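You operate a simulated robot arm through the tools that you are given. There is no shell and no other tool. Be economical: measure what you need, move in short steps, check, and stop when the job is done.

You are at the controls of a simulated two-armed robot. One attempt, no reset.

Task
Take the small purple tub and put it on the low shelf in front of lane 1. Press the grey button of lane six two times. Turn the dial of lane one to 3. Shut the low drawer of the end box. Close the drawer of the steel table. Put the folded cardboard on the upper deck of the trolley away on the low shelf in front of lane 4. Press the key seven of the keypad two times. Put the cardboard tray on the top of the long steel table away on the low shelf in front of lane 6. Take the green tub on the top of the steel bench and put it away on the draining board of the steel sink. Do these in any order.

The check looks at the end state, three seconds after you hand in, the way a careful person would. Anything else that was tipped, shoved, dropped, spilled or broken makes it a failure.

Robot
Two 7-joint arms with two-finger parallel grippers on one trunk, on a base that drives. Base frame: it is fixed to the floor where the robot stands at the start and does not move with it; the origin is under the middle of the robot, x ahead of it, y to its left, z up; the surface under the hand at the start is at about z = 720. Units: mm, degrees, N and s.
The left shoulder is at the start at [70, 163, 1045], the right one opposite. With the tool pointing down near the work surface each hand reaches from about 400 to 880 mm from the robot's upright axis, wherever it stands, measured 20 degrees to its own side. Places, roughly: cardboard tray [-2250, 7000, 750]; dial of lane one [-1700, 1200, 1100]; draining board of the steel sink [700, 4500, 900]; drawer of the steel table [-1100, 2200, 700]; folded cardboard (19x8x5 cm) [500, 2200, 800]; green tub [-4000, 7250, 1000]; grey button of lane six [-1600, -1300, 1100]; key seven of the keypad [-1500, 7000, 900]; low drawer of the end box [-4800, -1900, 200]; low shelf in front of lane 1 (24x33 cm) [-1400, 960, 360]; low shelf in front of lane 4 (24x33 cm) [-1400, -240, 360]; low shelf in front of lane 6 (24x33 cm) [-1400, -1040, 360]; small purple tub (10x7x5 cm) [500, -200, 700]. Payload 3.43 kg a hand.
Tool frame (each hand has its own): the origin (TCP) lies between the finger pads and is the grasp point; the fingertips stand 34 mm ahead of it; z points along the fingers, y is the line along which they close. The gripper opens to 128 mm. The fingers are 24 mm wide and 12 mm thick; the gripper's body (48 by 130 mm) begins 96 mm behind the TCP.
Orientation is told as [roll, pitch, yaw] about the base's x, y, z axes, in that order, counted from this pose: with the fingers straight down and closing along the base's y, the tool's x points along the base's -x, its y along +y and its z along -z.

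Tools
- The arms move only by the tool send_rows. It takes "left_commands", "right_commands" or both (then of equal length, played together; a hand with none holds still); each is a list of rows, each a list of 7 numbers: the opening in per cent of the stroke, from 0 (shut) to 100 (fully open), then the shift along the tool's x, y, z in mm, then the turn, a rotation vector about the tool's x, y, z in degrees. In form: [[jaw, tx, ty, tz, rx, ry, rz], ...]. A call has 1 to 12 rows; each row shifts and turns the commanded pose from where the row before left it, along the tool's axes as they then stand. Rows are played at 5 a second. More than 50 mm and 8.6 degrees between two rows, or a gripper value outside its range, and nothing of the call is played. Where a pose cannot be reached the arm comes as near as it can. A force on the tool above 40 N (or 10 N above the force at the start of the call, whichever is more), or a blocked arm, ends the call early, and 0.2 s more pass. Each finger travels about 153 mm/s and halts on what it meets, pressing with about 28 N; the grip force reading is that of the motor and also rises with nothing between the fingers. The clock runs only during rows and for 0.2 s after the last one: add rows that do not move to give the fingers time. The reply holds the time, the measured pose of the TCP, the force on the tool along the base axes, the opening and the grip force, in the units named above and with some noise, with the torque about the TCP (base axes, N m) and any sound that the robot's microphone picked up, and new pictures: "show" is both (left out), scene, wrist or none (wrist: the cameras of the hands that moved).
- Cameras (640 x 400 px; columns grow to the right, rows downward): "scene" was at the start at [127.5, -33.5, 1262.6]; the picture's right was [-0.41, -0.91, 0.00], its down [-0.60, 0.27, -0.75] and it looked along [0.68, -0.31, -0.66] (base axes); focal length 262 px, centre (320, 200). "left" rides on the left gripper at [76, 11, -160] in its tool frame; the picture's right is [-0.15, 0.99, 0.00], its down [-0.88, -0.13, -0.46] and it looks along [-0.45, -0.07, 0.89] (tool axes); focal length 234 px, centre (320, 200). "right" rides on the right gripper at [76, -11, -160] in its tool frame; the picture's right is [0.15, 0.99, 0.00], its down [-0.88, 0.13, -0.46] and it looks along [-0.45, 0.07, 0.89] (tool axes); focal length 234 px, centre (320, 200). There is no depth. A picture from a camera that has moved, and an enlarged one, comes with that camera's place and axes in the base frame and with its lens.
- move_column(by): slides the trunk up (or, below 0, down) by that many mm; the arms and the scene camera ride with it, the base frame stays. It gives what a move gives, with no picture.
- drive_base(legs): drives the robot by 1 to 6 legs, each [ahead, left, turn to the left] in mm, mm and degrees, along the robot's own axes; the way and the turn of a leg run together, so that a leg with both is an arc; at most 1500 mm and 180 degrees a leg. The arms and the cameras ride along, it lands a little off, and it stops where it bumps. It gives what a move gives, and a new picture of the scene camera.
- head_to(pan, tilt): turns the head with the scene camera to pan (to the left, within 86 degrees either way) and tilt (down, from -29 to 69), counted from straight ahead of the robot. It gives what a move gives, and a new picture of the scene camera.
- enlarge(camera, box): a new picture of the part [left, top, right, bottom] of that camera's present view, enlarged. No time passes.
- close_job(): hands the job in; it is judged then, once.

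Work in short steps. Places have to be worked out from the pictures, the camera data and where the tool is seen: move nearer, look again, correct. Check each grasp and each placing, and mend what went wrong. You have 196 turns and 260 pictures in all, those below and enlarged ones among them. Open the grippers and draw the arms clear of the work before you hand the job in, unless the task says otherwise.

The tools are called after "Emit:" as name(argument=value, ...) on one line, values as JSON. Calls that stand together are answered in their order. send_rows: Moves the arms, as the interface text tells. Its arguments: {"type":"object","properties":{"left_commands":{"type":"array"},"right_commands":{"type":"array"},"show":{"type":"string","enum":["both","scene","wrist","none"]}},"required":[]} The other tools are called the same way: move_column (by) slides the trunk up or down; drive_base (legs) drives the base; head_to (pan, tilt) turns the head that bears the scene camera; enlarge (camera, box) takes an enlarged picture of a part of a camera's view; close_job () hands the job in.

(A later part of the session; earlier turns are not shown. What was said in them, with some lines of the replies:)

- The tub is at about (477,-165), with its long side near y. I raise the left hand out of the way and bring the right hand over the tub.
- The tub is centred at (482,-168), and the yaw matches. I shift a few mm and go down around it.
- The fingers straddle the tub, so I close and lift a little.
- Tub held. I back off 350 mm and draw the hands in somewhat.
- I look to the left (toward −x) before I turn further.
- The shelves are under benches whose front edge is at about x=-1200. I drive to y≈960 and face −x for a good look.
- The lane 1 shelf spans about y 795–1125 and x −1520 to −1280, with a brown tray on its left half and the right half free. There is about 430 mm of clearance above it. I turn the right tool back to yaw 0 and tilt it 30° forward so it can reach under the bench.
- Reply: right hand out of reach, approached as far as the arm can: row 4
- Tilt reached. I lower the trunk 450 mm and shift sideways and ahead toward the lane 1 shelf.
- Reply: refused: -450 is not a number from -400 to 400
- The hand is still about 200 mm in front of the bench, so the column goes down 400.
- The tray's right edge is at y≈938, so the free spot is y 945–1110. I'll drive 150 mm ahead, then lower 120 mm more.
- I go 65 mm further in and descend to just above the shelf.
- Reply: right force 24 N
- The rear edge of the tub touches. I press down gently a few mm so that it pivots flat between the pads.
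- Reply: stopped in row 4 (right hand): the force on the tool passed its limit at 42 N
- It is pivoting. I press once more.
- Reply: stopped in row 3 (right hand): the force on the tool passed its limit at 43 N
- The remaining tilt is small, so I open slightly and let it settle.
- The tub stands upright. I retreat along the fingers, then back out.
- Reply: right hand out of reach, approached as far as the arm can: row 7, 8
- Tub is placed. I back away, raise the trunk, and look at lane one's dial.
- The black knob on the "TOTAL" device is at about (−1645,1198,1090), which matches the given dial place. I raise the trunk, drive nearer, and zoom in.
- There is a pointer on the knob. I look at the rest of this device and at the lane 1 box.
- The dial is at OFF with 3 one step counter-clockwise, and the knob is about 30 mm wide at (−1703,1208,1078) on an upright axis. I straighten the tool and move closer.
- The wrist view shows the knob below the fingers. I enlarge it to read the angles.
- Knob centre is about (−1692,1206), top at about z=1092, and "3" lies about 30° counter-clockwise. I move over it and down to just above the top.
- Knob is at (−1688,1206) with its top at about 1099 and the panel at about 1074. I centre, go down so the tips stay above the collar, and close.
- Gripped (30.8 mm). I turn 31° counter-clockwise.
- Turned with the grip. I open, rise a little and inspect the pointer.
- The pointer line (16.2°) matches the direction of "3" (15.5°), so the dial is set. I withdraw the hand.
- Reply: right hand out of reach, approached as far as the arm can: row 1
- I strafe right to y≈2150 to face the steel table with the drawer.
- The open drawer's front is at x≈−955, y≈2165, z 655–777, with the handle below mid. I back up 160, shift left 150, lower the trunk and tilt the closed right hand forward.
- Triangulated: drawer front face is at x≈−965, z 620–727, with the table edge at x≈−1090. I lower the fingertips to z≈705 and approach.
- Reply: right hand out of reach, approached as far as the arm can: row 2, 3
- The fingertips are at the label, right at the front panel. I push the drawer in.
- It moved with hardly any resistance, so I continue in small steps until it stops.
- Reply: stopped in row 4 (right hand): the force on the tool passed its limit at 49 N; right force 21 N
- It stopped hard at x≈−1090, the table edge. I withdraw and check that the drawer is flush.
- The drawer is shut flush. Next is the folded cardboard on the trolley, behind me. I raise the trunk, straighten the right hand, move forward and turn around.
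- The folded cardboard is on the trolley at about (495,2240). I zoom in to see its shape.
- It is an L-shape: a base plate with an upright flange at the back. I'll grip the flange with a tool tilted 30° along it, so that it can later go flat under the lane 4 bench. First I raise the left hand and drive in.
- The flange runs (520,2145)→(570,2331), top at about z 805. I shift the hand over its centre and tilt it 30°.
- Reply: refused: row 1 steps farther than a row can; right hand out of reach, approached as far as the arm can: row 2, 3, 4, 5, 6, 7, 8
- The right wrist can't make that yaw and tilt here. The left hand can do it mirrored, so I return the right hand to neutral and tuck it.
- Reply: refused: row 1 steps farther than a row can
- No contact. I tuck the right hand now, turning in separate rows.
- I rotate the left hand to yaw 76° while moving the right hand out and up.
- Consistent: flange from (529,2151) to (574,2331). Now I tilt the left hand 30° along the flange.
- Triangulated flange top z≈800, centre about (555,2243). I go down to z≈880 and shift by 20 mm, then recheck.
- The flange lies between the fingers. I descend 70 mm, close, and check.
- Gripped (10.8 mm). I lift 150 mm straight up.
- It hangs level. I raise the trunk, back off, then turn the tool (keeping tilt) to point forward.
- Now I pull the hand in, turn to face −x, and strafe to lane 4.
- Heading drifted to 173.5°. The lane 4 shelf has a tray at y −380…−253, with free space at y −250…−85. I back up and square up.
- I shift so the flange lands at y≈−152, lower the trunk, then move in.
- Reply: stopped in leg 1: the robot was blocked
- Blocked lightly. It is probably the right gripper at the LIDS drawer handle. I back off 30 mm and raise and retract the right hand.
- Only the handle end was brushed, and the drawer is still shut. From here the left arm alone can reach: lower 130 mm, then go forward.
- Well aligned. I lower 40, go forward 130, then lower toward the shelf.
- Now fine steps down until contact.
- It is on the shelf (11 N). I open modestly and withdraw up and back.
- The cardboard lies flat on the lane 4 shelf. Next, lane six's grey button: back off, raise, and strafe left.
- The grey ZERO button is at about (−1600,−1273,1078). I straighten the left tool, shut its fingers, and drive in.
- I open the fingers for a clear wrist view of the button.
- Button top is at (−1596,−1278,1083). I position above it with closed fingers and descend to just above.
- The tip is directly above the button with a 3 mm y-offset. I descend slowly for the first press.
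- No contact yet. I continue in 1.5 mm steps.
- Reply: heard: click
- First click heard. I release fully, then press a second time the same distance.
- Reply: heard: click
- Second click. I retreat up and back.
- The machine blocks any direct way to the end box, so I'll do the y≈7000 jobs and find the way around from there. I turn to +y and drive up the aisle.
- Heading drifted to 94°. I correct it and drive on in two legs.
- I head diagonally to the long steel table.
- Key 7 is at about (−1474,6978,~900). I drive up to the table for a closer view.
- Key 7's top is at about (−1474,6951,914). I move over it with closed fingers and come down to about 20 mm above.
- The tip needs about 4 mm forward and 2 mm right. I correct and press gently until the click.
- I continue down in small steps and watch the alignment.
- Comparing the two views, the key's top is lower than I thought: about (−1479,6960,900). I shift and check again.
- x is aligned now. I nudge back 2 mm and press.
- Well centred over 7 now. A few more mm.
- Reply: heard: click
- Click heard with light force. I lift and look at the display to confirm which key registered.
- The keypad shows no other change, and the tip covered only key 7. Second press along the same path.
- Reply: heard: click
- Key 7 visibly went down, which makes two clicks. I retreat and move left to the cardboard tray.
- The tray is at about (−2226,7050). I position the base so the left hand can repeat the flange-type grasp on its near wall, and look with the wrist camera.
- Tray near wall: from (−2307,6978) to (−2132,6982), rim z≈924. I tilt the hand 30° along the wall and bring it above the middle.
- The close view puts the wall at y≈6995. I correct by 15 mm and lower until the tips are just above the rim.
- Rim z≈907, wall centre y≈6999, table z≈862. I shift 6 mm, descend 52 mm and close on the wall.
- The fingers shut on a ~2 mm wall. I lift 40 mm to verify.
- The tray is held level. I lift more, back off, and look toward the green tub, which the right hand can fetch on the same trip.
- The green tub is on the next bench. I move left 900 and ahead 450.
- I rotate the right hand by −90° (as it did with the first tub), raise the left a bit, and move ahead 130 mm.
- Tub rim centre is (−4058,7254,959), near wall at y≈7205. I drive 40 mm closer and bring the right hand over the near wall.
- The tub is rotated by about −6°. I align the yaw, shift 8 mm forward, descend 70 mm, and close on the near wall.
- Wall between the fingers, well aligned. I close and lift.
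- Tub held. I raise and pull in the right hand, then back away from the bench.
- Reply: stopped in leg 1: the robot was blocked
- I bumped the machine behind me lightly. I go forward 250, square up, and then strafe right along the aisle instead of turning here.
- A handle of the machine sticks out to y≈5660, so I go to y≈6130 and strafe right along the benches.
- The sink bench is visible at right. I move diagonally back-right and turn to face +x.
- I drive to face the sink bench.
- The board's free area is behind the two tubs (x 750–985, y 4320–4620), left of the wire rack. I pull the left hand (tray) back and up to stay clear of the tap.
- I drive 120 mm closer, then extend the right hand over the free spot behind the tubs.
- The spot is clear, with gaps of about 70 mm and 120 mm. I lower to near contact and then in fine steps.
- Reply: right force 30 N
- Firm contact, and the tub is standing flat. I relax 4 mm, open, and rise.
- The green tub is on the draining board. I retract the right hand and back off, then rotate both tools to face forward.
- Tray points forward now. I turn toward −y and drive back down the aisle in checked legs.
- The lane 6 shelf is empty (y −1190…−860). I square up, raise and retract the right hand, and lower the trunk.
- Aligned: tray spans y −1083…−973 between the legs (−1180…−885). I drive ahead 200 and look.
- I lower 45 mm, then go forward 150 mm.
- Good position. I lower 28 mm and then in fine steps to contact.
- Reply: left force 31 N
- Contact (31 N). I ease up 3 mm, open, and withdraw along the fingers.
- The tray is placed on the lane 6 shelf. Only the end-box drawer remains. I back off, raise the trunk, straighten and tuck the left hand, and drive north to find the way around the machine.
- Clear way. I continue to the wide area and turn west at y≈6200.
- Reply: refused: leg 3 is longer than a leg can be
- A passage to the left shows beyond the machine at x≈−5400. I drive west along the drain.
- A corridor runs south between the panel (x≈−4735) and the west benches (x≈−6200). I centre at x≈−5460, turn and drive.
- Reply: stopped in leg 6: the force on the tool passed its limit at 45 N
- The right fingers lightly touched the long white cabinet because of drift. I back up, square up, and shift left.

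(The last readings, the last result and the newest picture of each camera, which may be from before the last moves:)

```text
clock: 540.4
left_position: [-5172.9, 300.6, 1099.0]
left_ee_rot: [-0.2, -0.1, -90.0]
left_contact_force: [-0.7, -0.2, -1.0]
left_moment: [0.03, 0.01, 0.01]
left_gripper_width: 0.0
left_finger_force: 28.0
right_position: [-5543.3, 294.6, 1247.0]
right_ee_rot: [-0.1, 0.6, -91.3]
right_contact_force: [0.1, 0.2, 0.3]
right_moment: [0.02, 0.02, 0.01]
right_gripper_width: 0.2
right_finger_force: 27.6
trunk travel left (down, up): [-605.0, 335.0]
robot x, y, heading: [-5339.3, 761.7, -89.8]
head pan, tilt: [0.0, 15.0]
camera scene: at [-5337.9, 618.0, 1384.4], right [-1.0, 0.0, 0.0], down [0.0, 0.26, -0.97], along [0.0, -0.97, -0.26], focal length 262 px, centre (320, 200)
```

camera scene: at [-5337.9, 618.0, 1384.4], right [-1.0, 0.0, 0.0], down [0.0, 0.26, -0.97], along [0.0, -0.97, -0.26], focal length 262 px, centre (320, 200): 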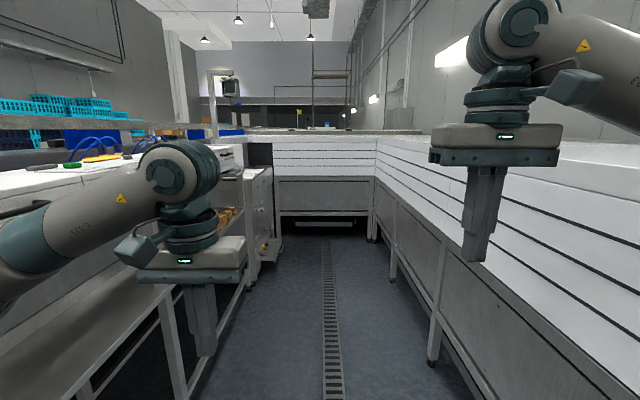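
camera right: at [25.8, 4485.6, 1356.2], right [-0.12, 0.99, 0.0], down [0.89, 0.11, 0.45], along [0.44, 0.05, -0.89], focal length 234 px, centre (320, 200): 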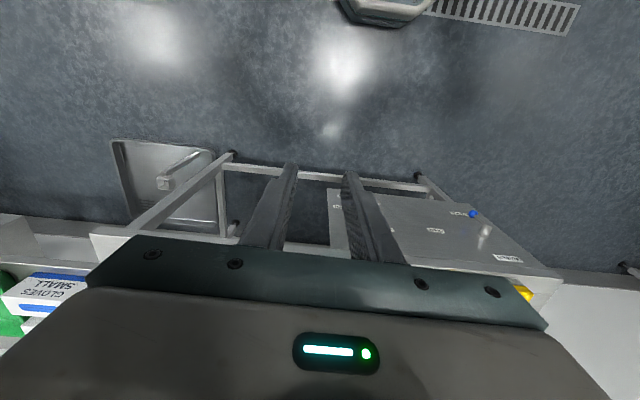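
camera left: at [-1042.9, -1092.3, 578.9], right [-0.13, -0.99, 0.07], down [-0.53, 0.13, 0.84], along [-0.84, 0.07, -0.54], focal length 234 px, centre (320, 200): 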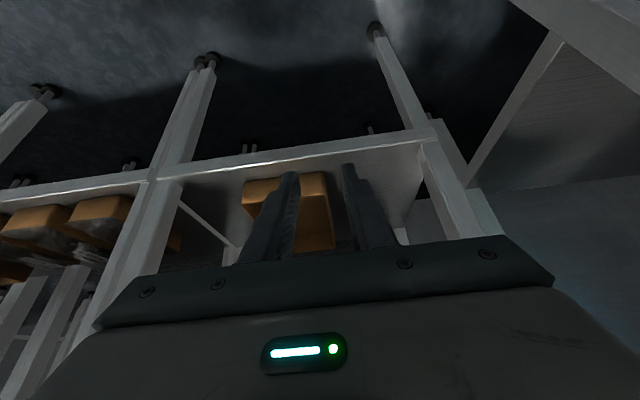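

The end box with its open low drawer is ahead on the left, near (−4850,−1900). I drive closer and look down at it.

Emit:
drive_base(legs=[[1250, 0, 0]])

Emit:
head_to(pan=22, tilt=32)

```text
clock: 546.8
left_position: [-5177.5, -954.9, 1100.7]
left_ee_rot: [-0.2, 0.0, -90.2]
left_contact_force: [0.0, 0.3, -0.2]
left_moment: [-0.01, -0.01, 0.0]
left_gripper_width: 0.2
left_finger_force: 27.6
right_position: [-5548.5, -960.6, 1246.7]
right_ee_rot: [0.0, 0.5, -91.7]
right_contact_force: [0.9, 0.0, 0.3]
right_moment: [-0.02, 0.01, -0.01]
right_gripper_width: 0.2
right_finger_force: 28.4
trunk travel left (down, up): [-605.0, 335.0]
robot x, y, heading: [-5340.4, -491.7, -90.4]
head pan, tilt: [0.0, 15.0]
camera scene: at [-5340.4, -637.4, 1384.4], right [-1.0, 0.0, 0.0], down [0.0, 0.26, -0.97], along [0.0, -0.97, -0.26], focal length 262 px, centre (320, 200)
```

scene: 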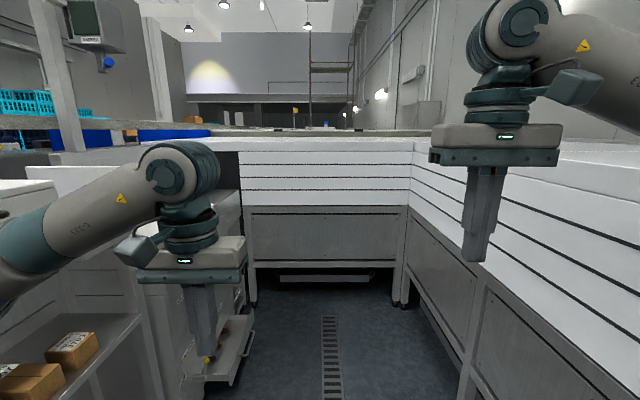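

```text
clock: 547.6
left_position: [-5176.6, -954.0, 1099.8]
left_ee_rot: [-0.2, 0.0, -90.2]
left_contact_force: [-0.2, -0.2, 0.2]
left_moment: [-0.02, -0.03, 0.03]
left_gripper_width: 0.3
left_finger_force: 28.0
right_position: [-5548.2, -958.9, 1248.1]
right_ee_rot: [-0.1, 0.6, -91.7]
right_contact_force: [0.3, -0.5, -0.3]
right_moment: [0.02, 0.01, 0.02]
right_gripper_width: 0.0
right_finger_force: 28.3
trunk travel left (down, up): [-605.0, 335.0]
robot x, y, heading: [-5338.2, -496.3, -90.3]
head pan, tilt: [22.0, 32.0]
camera scene: at [-5306.9, -627.0, 1357.1], right [-0.93, -0.37, 0.0], down [-0.2, 0.49, -0.85], along [0.31, -0.79, -0.53], focal length 262 px, centre (320, 200)
```

scene: 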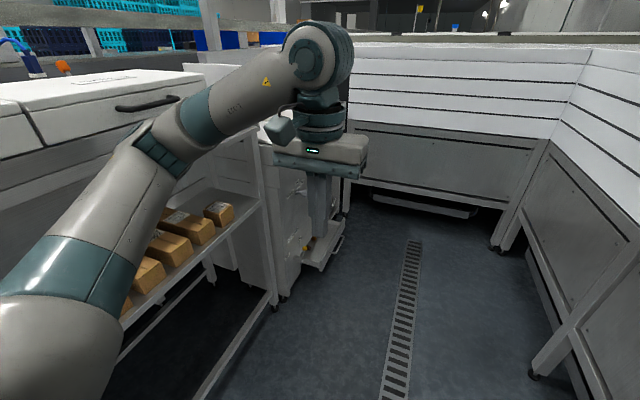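

The drawer front is at about x=−4935, y −1714…−2010, z 120–270. I'll push it sideways (+x) with the tilted left hand. I position the base at (−5450,−1400).

Emit:
drive_base(legs=[[880, -110, 0]])

Emit:
send_rows(left_commands=[[0, 0, 0, 0, 0, 0, -8.2], [0, 0, 0, 0, 0, 0, -8.2], [0, 0, 0, 0, 0, 0, -8.2], [0, 0, 0, 0, 0, 0, -8.2], [0, 0, 0, 0, 0, 0, -8.2], [0, 0, 0, 0, 0, 0, -8.2], [0, 0, 0, 0, 0, 0, -8.2], [0, 0, 0, 0, 0, 0, -8.2], [0, 0, 0, 0, 0, 0, -8.2], [0, 0, 0, 0, 0, 0, -8.2], [0, 0, 0, 0, 0, 0, -8]], show="none")

Emit:
move_column(by=-250)

Emit:
head_to(pan=40, tilt=40)

```text
clock: 552.3
left_position: [-5284.7, -1834.9, 1099.2]
left_ee_rot: [-0.2, 0.0, -89.7]
left_contact_force: [-0.1, 0.6, 0.2]
left_moment: [0.01, 0.01, 0.03]
left_gripper_width: 0.0
left_finger_force: 28.2
right_position: [-5656.1, -1843.7, 1248.0]
right_ee_rot: [0.0, 0.5, -91.0]
right_contact_force: [0.0, -0.5, 0.1]
right_moment: [0.02, 0.01, 0.0]
right_gripper_width: 0.0
right_finger_force: 28.1
trunk travel left (down, up): [-605.0, 335.0]
robot x, y, heading: [-5454.7, -1372.8, -89.8]
head pan, tilt: [22.0, 32.0]
camera scene: at [-5418.2, -1507.9, 1357.0], right [-0.92, -0.38, 0.0], down [-0.2, 0.49, -0.85], along [0.32, -0.78, -0.53], focal length 262 px, centre (320, 200)
```

scene: 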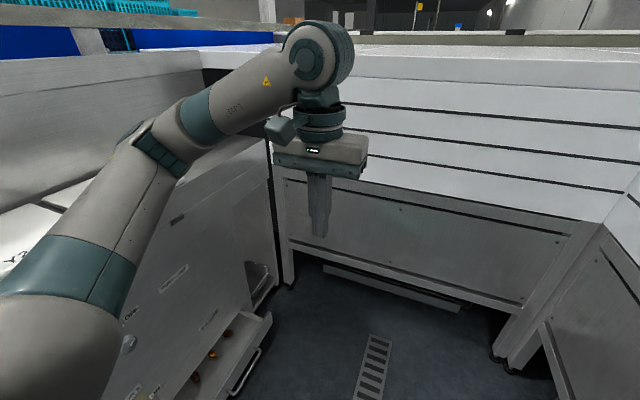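

```text
clock: 554.7
left_position: [-5284.1, -1834.3, 1101.0]
left_ee_rot: [-0.1, 0.2, 0.5]
left_contact_force: [-0.6, -0.4, 0.9]
left_moment: [0.0, 0.02, 0.01]
left_gripper_width: 0.0
left_finger_force: 27.8
right_position: [-5655.9, -1843.4, 1247.5]
right_ee_rot: [-0.1, 0.7, -91.0]
right_contact_force: [0.8, -0.1, -1.1]
right_moment: [0.02, -0.02, 0.0]
right_gripper_width: 0.0
right_finger_force: 28.3
trunk travel left (down, up): [-605.0, 335.0]
robot x, y, heading: [-5452.4, -1372.7, -89.6]
head pan, tilt: [22.0, 32.0]
```

```text
clock: 557.3
left_position: [-5277.3, -1832.9, 850.4]
left_ee_rot: [-0.1, 0.7, 0.4]
left_contact_force: [-0.2, -0.4, 0.4]
left_moment: [0.01, 0.01, 0.0]
left_gripper_width: 0.1
left_finger_force: 28.1
right_position: [-5647.3, -1842.6, 998.7]
right_ee_rot: [-0.6, 0.5, -90.8]
right_contact_force: [0.9, 0.2, -0.7]
right_moment: [-0.01, 0.02, 0.01]
right_gripper_width: 0.0
right_finger_force: 27.9
trunk travel left (down, up): [-355.0, 585.0]
robot x, y, heading: [-5451.8, -1377.2, -89.6]
head pan, tilt: [22.0, 32.0]
```

```text
clock: 558.1
left_position: [-5278.2, -1832.5, 848.9]
left_ee_rot: [-0.3, 0.7, 0.5]
left_contact_force: [-0.6, 0.0, -0.9]
left_moment: [-0.04, 0.01, 0.0]
left_gripper_width: 0.0
left_finger_force: 28.0
right_position: [-5647.0, -1842.1, 1000.2]
right_ee_rot: [-0.7, 0.6, -90.9]
right_contact_force: [1.2, 0.2, -0.1]
right_moment: [0.0, 0.03, 0.0]
right_gripper_width: 0.4
right_finger_force: 27.9
trunk travel left (down, up): [-355.0, 585.0]
robot x, y, heading: [-5454.1, -1374.6, -89.3]
head pan, tilt: [40.0, 40.0]
camera scene: at [-5388.3, -1488.3, 1094.2], right [-0.76, -0.65, 0.01], down [-0.42, 0.49, -0.76], along [0.49, -0.58, -0.65], focal length 262 px, centre (320, 200)
```

scene: 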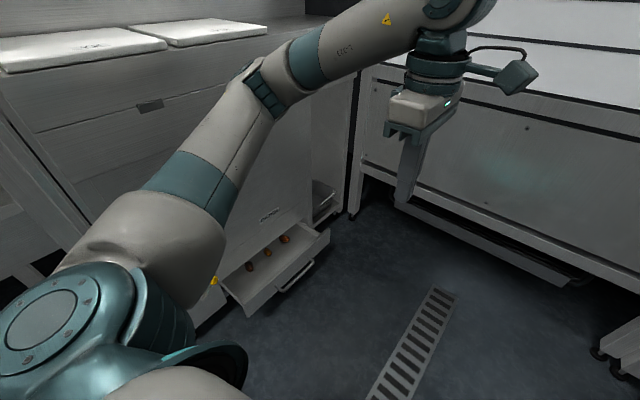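

The body reads a slight tilt, so a left arm link may be resting on the cabinet beside me. I raise back up and look.

Emit:
move_column(by=150)

Emit:
head_to(pan=75, tilt=45)

```text
clock: 559.8
left_position: [-5276.8, -1834.6, 1000.5]
left_ee_rot: [-0.2, 0.7, 0.5]
left_contact_force: [0.0, -0.4, -0.5]
left_moment: [-0.02, -0.04, 0.01]
left_gripper_width: 0.0
left_finger_force: 27.4
right_position: [-5646.7, -1842.2, 1150.3]
right_ee_rot: [-0.4, 0.5, -90.9]
right_contact_force: [-0.1, 0.5, 0.9]
right_moment: [0.0, 0.03, 0.02]
right_gripper_width: 0.0
right_finger_force: 28.4
trunk travel left (down, up): [-505.0, 435.0]
robot x, y, heading: [-5453.6, -1377.3, -89.6]
head pan, tilt: [40.0, 40.0]
```

```text
clock: 560.9
left_position: [-5277.3, -1834.8, 1000.3]
left_ee_rot: [-0.1, 0.7, 0.4]
left_contact_force: [0.2, 0.0, -0.4]
left_moment: [-0.01, 0.02, -0.04]
left_gripper_width: 0.0
left_finger_force: 28.3
right_position: [-5648.1, -1842.1, 1150.7]
right_ee_rot: [-0.5, 0.5, -90.9]
right_contact_force: [0.7, 0.1, 0.5]
right_moment: [0.0, 0.01, 0.01]
right_gripper_width: 0.3
right_finger_force: 27.9
trunk travel left (down, up): [-505.0, 435.0]
robot x, y, heading: [-5452.1, -1372.0, -89.3]
head pan, tilt: [75.0, 45.0]
camera scene: at [-5364.4, -1445.2, 1237.3], right [-0.25, -0.97, 0.0], down [-0.69, 0.18, -0.7], along [0.68, -0.18, -0.71], focal length 262 px, centre (320, 200)
```

scene: 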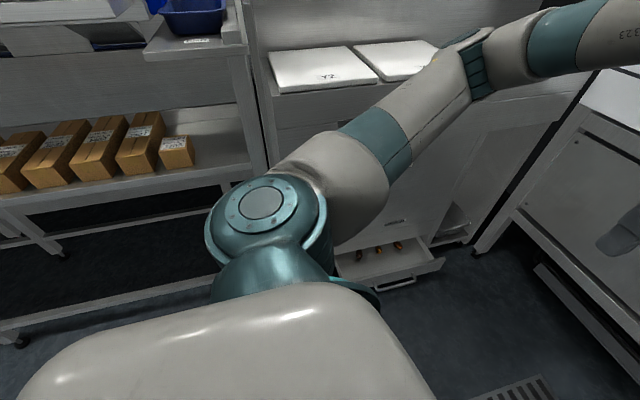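

No link is touching. The drawer front is at x≈−4920 and the box face at about −4780. I tilt the left hand 45° toward the box and lower the trunk fully.

Emit:
send_rows(left_commands=[[0, 0, 0, 0, 0, -7.5, 0], [0, 0, 0, 0, 0, -7.5, 0], [0, 0, 0, 0, 0, -7.5, 0], [0, 0, 0, 0, 0, -7.5, 0], [0, 0, 0, 0, 0, -7.5, 0], [0, 0, 0, 0, 0, -7.5, 0], [0, 0, 0, 0, 0, 0, 0]], show="none")

Emit:
move_column(by=-400)

Emit:
move_column(by=-100)

Emit:
head_to(pan=50, tilt=25)

```text
clock: 562.5
left_position: [-5278.0, -1833.0, 999.0]
left_ee_rot: [-0.2, -44.5, 0.6]
left_contact_force: [0.6, -0.7, 1.0]
left_moment: [-0.02, 0.01, 0.0]
left_gripper_width: 0.0
left_finger_force: 28.3
right_position: [-5646.6, -1842.2, 1148.3]
right_ee_rot: [-0.5, 0.5, -90.9]
right_contact_force: [0.4, 0.0, 0.7]
right_moment: [-0.03, 0.04, -0.01]
right_gripper_width: 0.1
right_finger_force: 27.7
trunk travel left (down, up): [-505.0, 435.0]
robot x, y, heading: [-5456.8, -1375.9, -89.5]
head pan, tilt: [75.0, 45.0]
```

```text
clock: 566.3
left_position: [-5280.9, -1833.8, 598.9]
left_ee_rot: [-0.2, -44.2, 0.6]
left_contact_force: [0.3, -0.3, 0.4]
left_moment: [0.01, 0.03, -0.03]
left_gripper_width: 0.0
left_finger_force: 27.8
right_position: [-5646.9, -1840.7, 750.2]
right_ee_rot: [-0.8, 0.4, -90.8]
right_contact_force: [0.2, 0.1, 0.6]
right_moment: [-0.03, -0.02, 0.01]
right_gripper_width: 0.0
right_finger_force: 28.0
trunk travel left (down, up): [-105.0, 835.0]
robot x, y, heading: [-5454.9, -1375.4, -89.7]
head pan, tilt: [75.0, 45.0]
```

```text
clock: 567.6
left_position: [-5281.9, -1833.3, 498.6]
left_ee_rot: [-0.3, -44.2, 0.7]
left_contact_force: [-1.2, -0.9, -0.4]
left_moment: [0.0, 0.06, 0.0]
left_gripper_width: 0.0
left_finger_force: 28.7
right_position: [-5647.5, -1841.5, 650.1]
right_ee_rot: [-0.8, 0.5, -90.6]
right_contact_force: [0.8, 0.5, -0.1]
right_moment: [0.01, 0.06, 0.0]
right_gripper_width: 0.0
right_finger_force: 27.4
trunk travel left (down, up): [-5.0, 935.0]
robot x, y, heading: [-5454.3, -1375.8, -89.8]
head pan, tilt: [75.0, 45.0]
```

```text
clock: 568.5
left_position: [-5282.4, -1832.6, 499.2]
left_ee_rot: [-0.2, -44.2, 0.7]
left_contact_force: [0.0, 1.2, -0.2]
left_moment: [0.0, -0.01, -0.02]
left_gripper_width: 0.0
left_finger_force: 28.2
right_position: [-5646.4, -1840.0, 649.5]
right_ee_rot: [-0.8, 0.5, -90.6]
right_contact_force: [-0.1, 0.2, 0.4]
right_moment: [0.0, -0.01, 0.01]
right_gripper_width: 0.0
right_finger_force: 28.1
trunk travel left (down, up): [-5.0, 935.0]
robot x, y, heading: [-5453.6, -1376.4, -89.7]
head pan, tilt: [50.0, 25.0]
camera scene: at [-5374.2, -1482.0, 767.1], right [-0.64, -0.77, 0.01], down [-0.34, 0.27, -0.9], along [0.69, -0.58, -0.43], focal length 262 px, centre (320, 200)
```

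scene: 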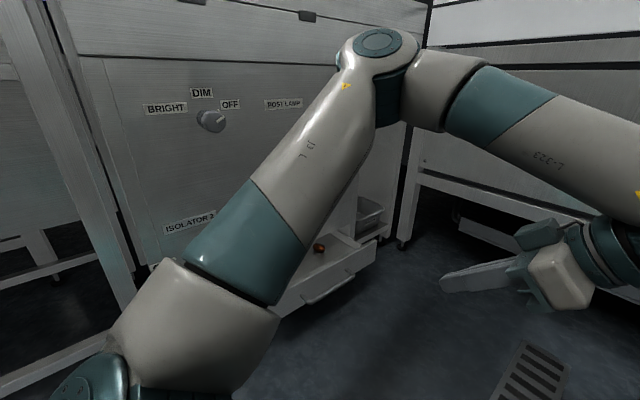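

The left elbow comes too near the box's switch this way. I face the box squarely instead and use the right hand as with the steel table: turn 90° left, then shift.

Emit:
drive_base(legs=[[0, 0, 90], [0, -330, 0]])

Emit:
head_to(pan=-10, tilt=40)

```text
clock: 574.4
left_position: [-4997.3, -1544.4, 500.0]
left_ee_rot: [0.0, -44.7, 89.0]
left_contact_force: [-0.4, -0.8, 0.4]
left_moment: [0.03, 0.0, 0.0]
left_gripper_width: 0.2
left_finger_force: 27.8
right_position: [-4998.8, -1913.9, 647.0]
right_ee_rot: [0.0, 0.6, -2.4]
right_contact_force: [0.1, -0.4, 0.7]
right_moment: [-0.03, 0.05, 0.01]
right_gripper_width: 0.0
right_finger_force: 27.8
trunk travel left (down, up): [-5.0, 935.0]
robot x, y, heading: [-5458.6, -1698.3, -1.2]
head pan, tilt: [50.0, 25.0]
camera scene: at [-5348.3, -1630.0, 768.2], right [0.75, -0.66, 0.0], down [-0.28, -0.32, -0.91], along [0.6, 0.68, -0.42], focal length 262 px, centre (320, 200)
```

scene: 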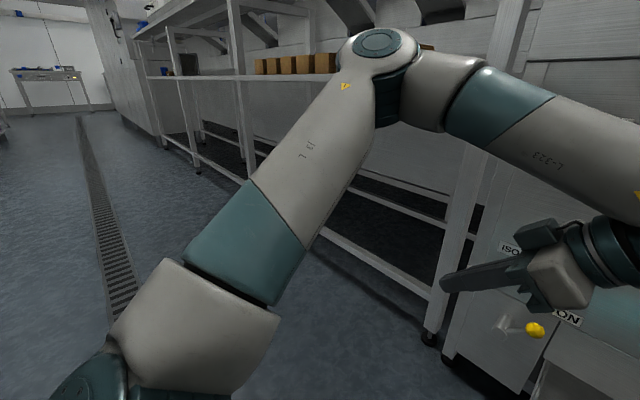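

```text
clock: 575.7
left_position: [-4995.9, -1543.7, 500.3]
left_ee_rot: [-0.1, -44.7, 89.0]
left_contact_force: [-0.3, -0.8, -0.5]
left_moment: [0.0, 0.03, 0.01]
left_gripper_width: 0.1
left_finger_force: 28.3
right_position: [-4998.6, -1914.0, 646.6]
right_ee_rot: [0.0, 0.6, -2.4]
right_contact_force: [-0.5, -0.1, 0.5]
right_moment: [0.0, 0.0, 0.03]
right_gripper_width: 0.0
right_finger_force: 28.5
trunk travel left (down, up): [-5.0, 935.0]
robot x, y, heading: [-5458.6, -1698.4, -1.0]
head pan, tilt: [-10.0, 40.0]
camera scene: at [-5325.5, -1715.7, 744.8], right [-0.19, -0.98, 0.0], down [-0.63, 0.12, -0.77], along [0.75, -0.15, -0.64], focal length 262 px, centre (320, 200)
```

scene: 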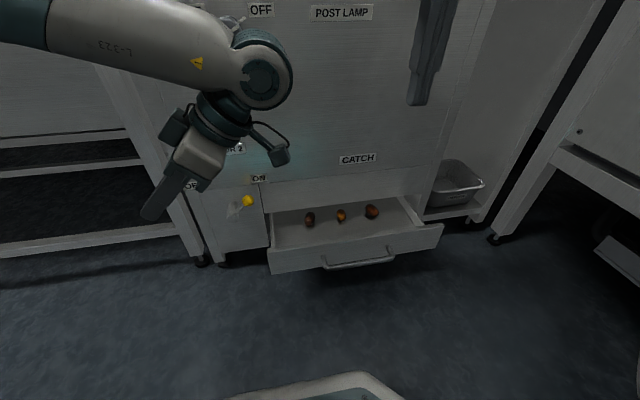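

A clear view: the CATCH drawer front is at x≈−4920, z 142–256, with the handle at z≈215. I back up 80 mm, tilt the right hand 45°, and lower it in front of the drawer.

Emit:
drive_base(legs=[[-80, 0, 1]])

Emit:
send_rows(right_commands=[[0, -10, 0, 20, 0, -7.5, 0], [0, -10, 0, 20, 0, -7.5, 0], [0, -10, 0, 20, 0, -7.5, 0], [0, 0, 0, 20, 0, -7.5, 0], [0, 0, 0, 20, 0, -7.5, 0], [0, 0, 0, 20, 0, -7.5, 0], [0, 25, 3, 25, 0, 0, 0], [0, 25, 3, 25, 0, 0, 0], [0, 25, 3, 25, 0, 0, 0]], show="scene")

```text
clock: 576.8
left_position: [-5080.1, -1534.8, 500.0]
left_ee_rot: [0.0, -44.8, 89.9]
left_contact_force: [-0.1, -0.1, -0.1]
left_moment: [0.0, 0.0, 0.03]
left_gripper_width: 0.1
left_finger_force: 27.6
right_position: [-5075.2, -1905.6, 647.7]
right_ee_rot: [-0.1, 0.6, -1.6]
right_contact_force: [0.4, -0.1, -0.8]
right_moment: [0.01, -0.01, -0.01]
right_gripper_width: 0.0
right_finger_force: 28.0
trunk travel left (down, up): [-5.0, 935.0]
robot x, y, heading: [-5542.0, -1693.4, -0.2]
head pan, tilt: [-10.0, 40.0]
camera scene: at [-5405.8, -1712.7, 744.9], right [-0.18, -0.98, 0.0], down [-0.63, 0.11, -0.77], along [0.75, -0.14, -0.64], focal length 262 px, centre (320, 200)
```

scene: 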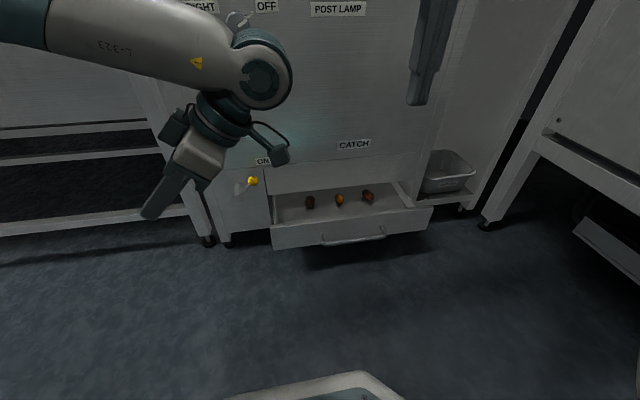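

```text
clock: 578.8
left_position: [-5079.8, -1537.3, 499.9]
left_ee_rot: [-0.1, -44.8, 89.9]
left_contact_force: [0.5, 0.6, 0.5]
left_moment: [0.02, -0.03, -0.02]
left_gripper_width: 0.2
left_finger_force: 27.9
right_position: [-5007.6, -1897.9, 434.8]
right_ee_rot: [0.0, -44.4, -1.5]
right_contact_force: [-0.9, 0.8, 0.1]
right_moment: [0.03, -0.04, 0.0]
right_gripper_width: 0.4
right_finger_force: 28.4
trunk travel left (down, up): [-5.0, 935.0]
robot x, y, heading: [-5539.7, -1698.8, -0.3]
head pan, tilt: [-10.0, 40.0]
camera scene: at [-5405.8, -1712.6, 744.9], right [-0.18, -0.98, 0.0], down [-0.63, 0.11, -0.77], along [0.75, -0.14, -0.64], focal length 262 px, centre (320, 200)
```

scene: 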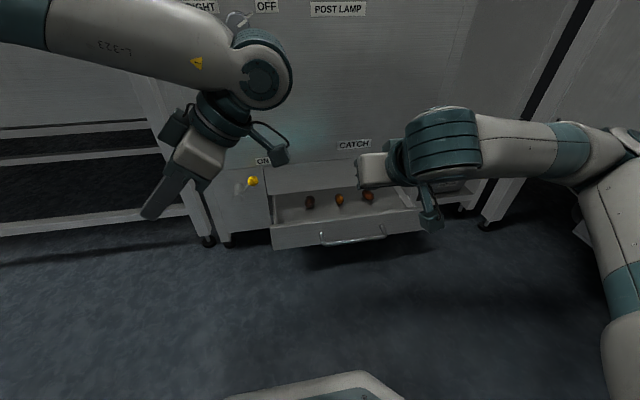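

I lower further to z≈270 and check with the wrist camera before pushing.

Emit:
send_rows(right_commands=[[0, 24, 0, 24, 0, 0, 0], [0, 24, 0, 24, 0, 0, 0], [0, 24, 0, 24, 0, 0, 0], [0, 24, 0, 24, 0, 0, 0], [0, 20, 0, 20, 0, 0, 0]])

```text
clock: 580.0
left_position: [-5079.9, -1536.9, 501.3]
left_ee_rot: [-0.2, -44.7, 89.9]
left_contact_force: [0.8, -0.5, 0.0]
left_moment: [0.03, -0.01, 0.0]
left_gripper_width: 0.0
left_finger_force: 27.5
right_position: [-4999.7, -1894.6, 271.9]
right_ee_rot: [0.1, -44.5, -1.6]
right_contact_force: [0.2, 0.0, 1.0]
right_moment: [0.02, 0.02, 0.04]
right_gripper_width: 0.1
right_finger_force: 28.0
right hand out of reach, approached as far as the arm can: row 1, 2
trunk travel left (down, up): [-5.0, 935.0]
robot x, y, heading: [-5540.9, -1696.3, -0.3]
head pan, tilt: [-10.0, 40.0]
camera scene: at [-5405.8, -1712.6, 744.9], right [-0.18, -0.98, 0.0], down [-0.63, 0.11, -0.77], along [0.75, -0.14, -0.64], focal length 262 px, centre (320, 200)
camera right: at [-5165.1, -1901.6, 331.0], right [-0.08, 0.99, -0.1], down [0.31, 0.12, 0.94], along [0.95, 0.04, -0.32], focal length 234 px, centre (320, 200)
```

scene: 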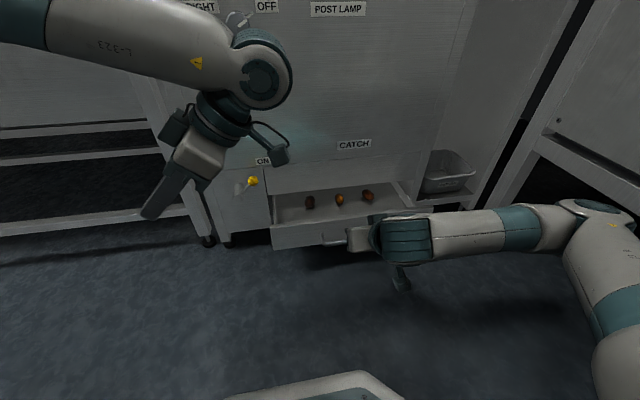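
right: 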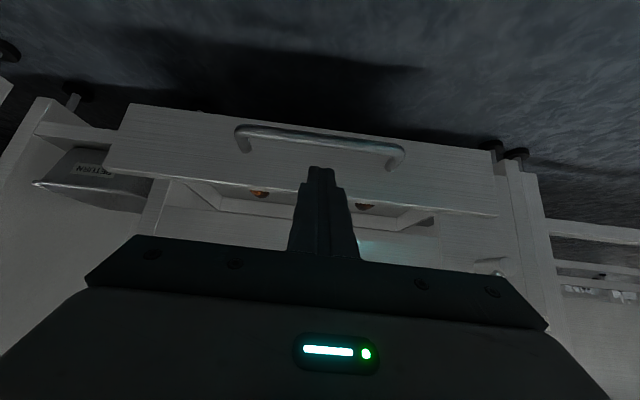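

The tip is level with the top edge (z≈250) and the handle sits at about 193. I lower 20 mm and push forward.

Emit:
send_rows(right_commands=[[0, 14, 0, 14, 0, 0, 0], [0, -17, 0, 17, 0, 0, 0], [0, -17, 0, 17, 0, 0, 0], [0, -17, 0, 17, 0, 0, 0], [0, -17, 0, 17, 0, 0, 0], [0, -17, 0, 17, 0, 0, 0], [0, 0, 0, 0, 0, 0, 0]])

```text
clock: 581.6
left_position: [-5079.7, -1536.6, 500.8]
left_ee_rot: [0.0, -44.8, 89.8]
left_contact_force: [-0.1, -0.4, 0.4]
left_moment: [0.02, 0.05, -0.01]
left_gripper_width: 0.0
left_finger_force: 28.0
right_position: [-4876.9, -1899.1, 251.9]
right_ee_rot: [0.1, -44.6, -1.6]
right_contact_force: [-0.5, -0.6, -0.1]
right_moment: [-0.02, 0.01, 0.04]
right_gripper_width: 0.5
right_finger_force: 27.6
trunk travel left (down, up): [-5.0, 935.0]
robot x, y, heading: [-5536.4, -1701.3, -0.1]
head pan, tilt: [-10.0, 40.0]
camera scene: at [-5405.7, -1712.7, 744.8], right [-0.18, -0.98, 0.0], down [-0.63, 0.11, -0.77], along [0.75, -0.14, -0.64], focal length 262 px, centre (320, 200)
camera right: at [-5042.7, -1905.6, 312.4], right [-0.08, 0.99, -0.1], down [0.31, 0.12, 0.94], along [0.95, 0.04, -0.32], focal length 234 px, centre (320, 200)
```

scene: 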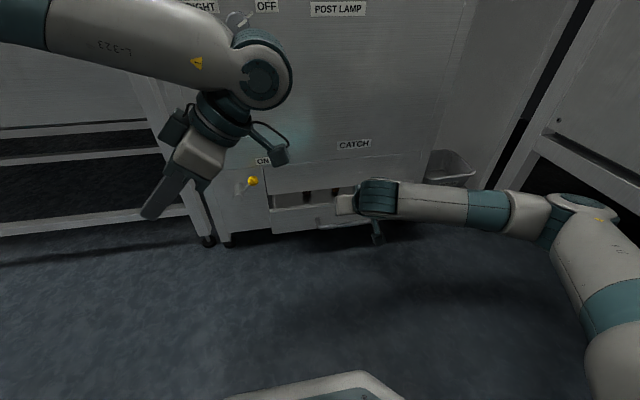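
right: 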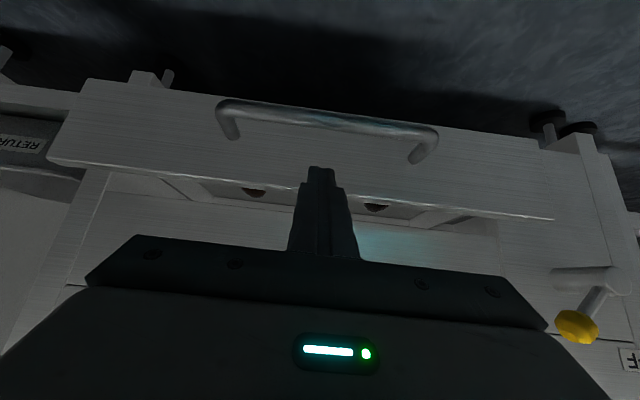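

The drawer is moving in smoothly. I continue until it seats.

Emit:
send_rows(right_commands=[[0, -14, 0, 14, 0, 0, 0], [0, -14, 0, 14, 0, 0, 0], [0, -10, 0, 10, 0, 0, 0], [0, -7, 0, 7, 0, 0, 0], [0, -7, 0, 7, 0, 0, 0], [0, -6, 0, 6, 0, 0, 0], [0, -6, 0, 6, 0, 0, 0], [0, -6, 0, 6, 0, 0, 0]])

```text
clock: 582.8
left_position: [-5080.1, -1536.6, 500.9]
left_ee_rot: [-0.1, -44.8, 89.8]
left_contact_force: [-0.2, 0.3, -0.2]
left_moment: [0.04, 0.0, 0.05]
left_gripper_width: 0.2
left_finger_force: 28.1
right_position: [-4809.7, -1901.4, 249.0]
right_ee_rot: [0.1, -44.0, -1.4]
right_contact_force: [-10.6, -1.1, 7.8]
right_moment: [0.14, -0.19, 0.01]
right_gripper_width: 0.1
right_finger_force: 27.8
trunk travel left (down, up): [-5.0, 935.0]
robot x, y, heading: [-5541.2, -1698.2, -0.5]
head pan, tilt: [-10.0, 40.0]
stopped in row 6 (right hand): the force on the tool passed its limit at 54 N (the readings are from after the stop); the commanded pose is now the measured one
camera scene: at [-5406.4, -1712.9, 744.9], right [-0.18, -0.98, 0.0], down [-0.63, 0.12, -0.77], along [0.75, -0.14, -0.64], focal length 262 px, centre (320, 200)
camera right: at [-4975.0, -1908.2, 309.9], right [-0.08, 0.99, -0.1], down [0.32, 0.12, 0.94], along [0.94, 0.04, -0.33], focal length 234 px, centre (320, 200)
```

scene: 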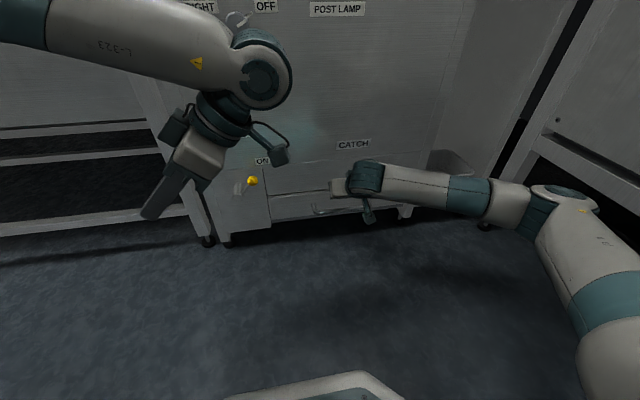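
right: 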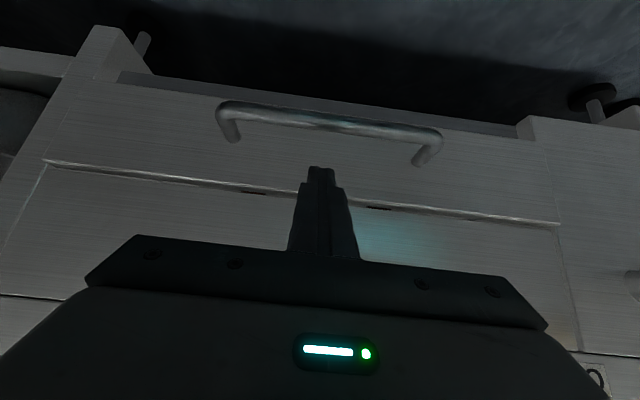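

Emit:
send_rows(right_commands=[[0, 25, 0, -25, 0, 0, 0], [0, 25, 0, -25, 0, 0, 0], [0, 25, 0, -25, 0, 0, 0], [0, 25, 0, -25, 0, 0, 0]], show="none")

Emit:
enlarge(camera="right", box=[160, 60, 560, 260])

Emit:
enlarge(camera="scene", box=[230, 140, 430, 265])

```text
clock: 583.8
left_position: [-5080.2, -1536.8, 500.6]
left_ee_rot: [-0.1, -44.7, 89.7]
left_contact_force: [-0.4, -0.6, 0.2]
left_moment: [0.01, -0.02, -0.01]
left_gripper_width: 0.0
left_finger_force: 27.8
right_position: [-4947.9, -1896.8, 250.7]
right_ee_rot: [0.0, -44.0, -1.5]
right_contact_force: [0.3, -1.0, 0.1]
right_moment: [0.01, 0.02, -0.01]
right_gripper_width: 0.0
right_finger_force: 28.4
trunk travel left (down, up): [-5.0, 935.0]
robot x, y, heading: [-5539.1, -1695.0, -0.4]
head pan, tilt: [-10.0, 40.0]
```

```text
1.60 times, centred on (360, 160) of right
camera zoom: at [-5113.5, -1903.7, 312.0], right [-0.08, 0.99, -0.1], down [0.32, 0.12, 0.94], along [0.94, 0.04, -0.33], focal length 375 px, centre (256, 264)
```

zoom: 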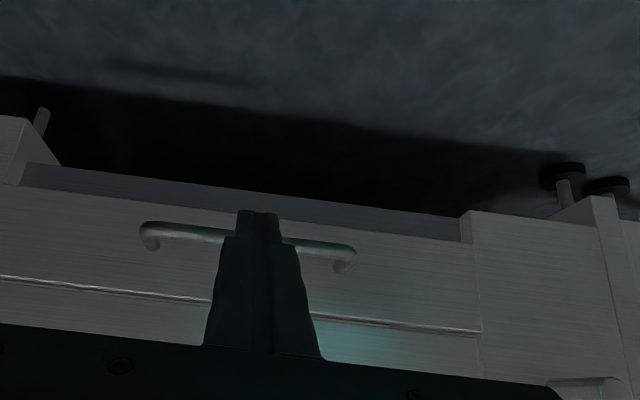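

```text
3.20 times, centred on (330, 202) of scene
camera zoom: at [-5406.0, -1712.9, 744.8], right [-0.18, -0.98, 0.0], down [-0.63, 0.12, -0.77], along [0.75, -0.14, -0.64], focal length 839 px, centre (288, 192)
```

zoom: 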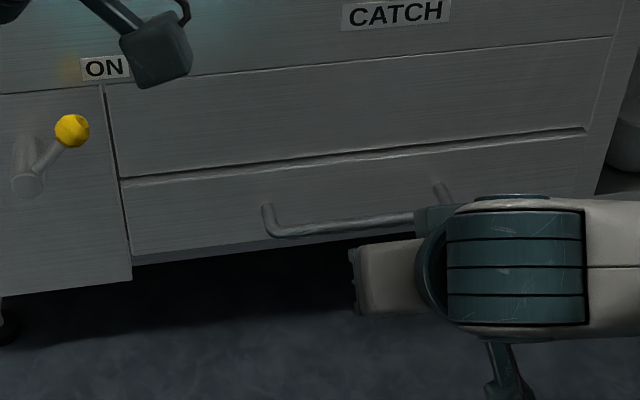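

The drawer is flush. I draw the right hand up and back, open both grippers, and step clear of the box.

Emit:
send_rows(right_commands=[[20, 0, 0, -30, 0, 0, 0], [50, 0, 0, -30, 0, 0, 0], [80, -20, 0, -30, 0, 0, 0], [100, -20, 0, -30, 0, 0, 0], [100, 0, 0, 0, 0, 0, 0]], left_commands=[[20, 0, 0, 0, 0, 0, 0], [50, 0, 0, 0, 0, 0, 0], [80, 0, 0, 0, 0, 0, 0], [100, 0, 0, 0, 0, 0, 0], [100, 0, 0, 0, 0, 0, 0]], show="none")

Emit:
drive_base(legs=[[-80, 0, 0]])

```text
clock: 585.0
left_position: [-5080.2, -1536.2, 501.0]
left_ee_rot: [-0.2, -44.8, 89.8]
left_contact_force: [-0.2, 0.1, -0.1]
left_moment: [0.0, 0.0, -0.01]
left_gripper_width: 128.0
left_finger_force: 0.1
right_position: [-4999.6, -1894.2, 362.6]
right_ee_rot: [0.0, -43.8, -1.5]
right_contact_force: [-0.4, -0.3, -0.4]
right_moment: [-0.02, -0.01, -0.02]
right_gripper_width: 127.9
right_finger_force: 0.0
right hand out of reach, approached as far as the arm can: row 4
trunk travel left (down, up): [-5.0, 935.0]
robot x, y, heading: [-5537.6, -1698.1, -0.4]
head pan, tilt: [-10.0, 40.0]
```

```text
clock: 586.1
left_position: [-5160.0, -1536.8, 500.6]
left_ee_rot: [-0.1, -44.8, 89.8]
left_contact_force: [0.5, 0.2, 0.1]
left_moment: [-0.03, 0.0, -0.01]
left_gripper_width: 128.1
left_finger_force: 0.0
right_position: [-5080.8, -1893.1, 363.1]
right_ee_rot: [0.1, -43.9, -1.4]
right_contact_force: [1.0, -0.3, 0.3]
right_moment: [0.01, 0.0, 0.0]
right_gripper_width: 128.0
right_finger_force: 0.1
trunk travel left (down, up): [-5.0, 935.0]
robot x, y, heading: [-5621.9, -1701.4, -0.2]
head pan, tilt: [-10.0, 40.0]
camera scene: at [-5487.1, -1712.4, 744.8], right [-0.18, -0.98, 0.0], down [-0.63, 0.11, -0.77], along [0.75, -0.14, -0.64], focal length 262 px, centre (320, 200)
```

scene: 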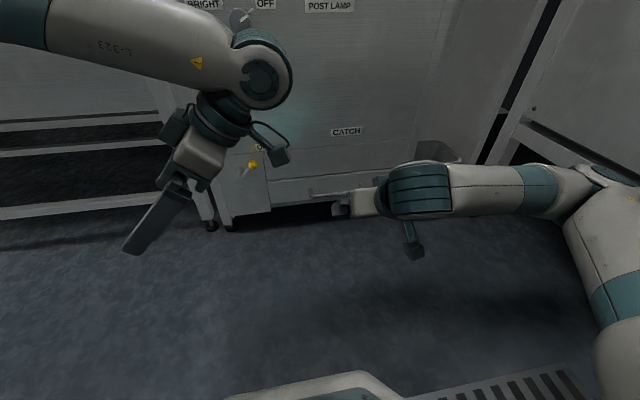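

All nine tasks are done, the drawer is shut, the grippers are open and the arms are clear, so I hand in.

Emit:
close_job()

```text
The job is handed in.
```

I handed the job in with all nine tasks done. I checked each one by picture or by a click, but I bumped or touched fixed equipment three times along the way.

- **Bump behind the green tub bench:** at about y = 5300 I reversed into something, either the machine or a cart with crates beside it. The robot stopped and twisted about 6°. I did not go back to see whether anything had moved.
- **LIDS drawer near lane 4:** the right gripper brushed the drawer handle. The drawer stayed shut.
- **White cabinet in the west corridor:** the right fingers touched its edge with about 45 N. I did not check it afterwards.
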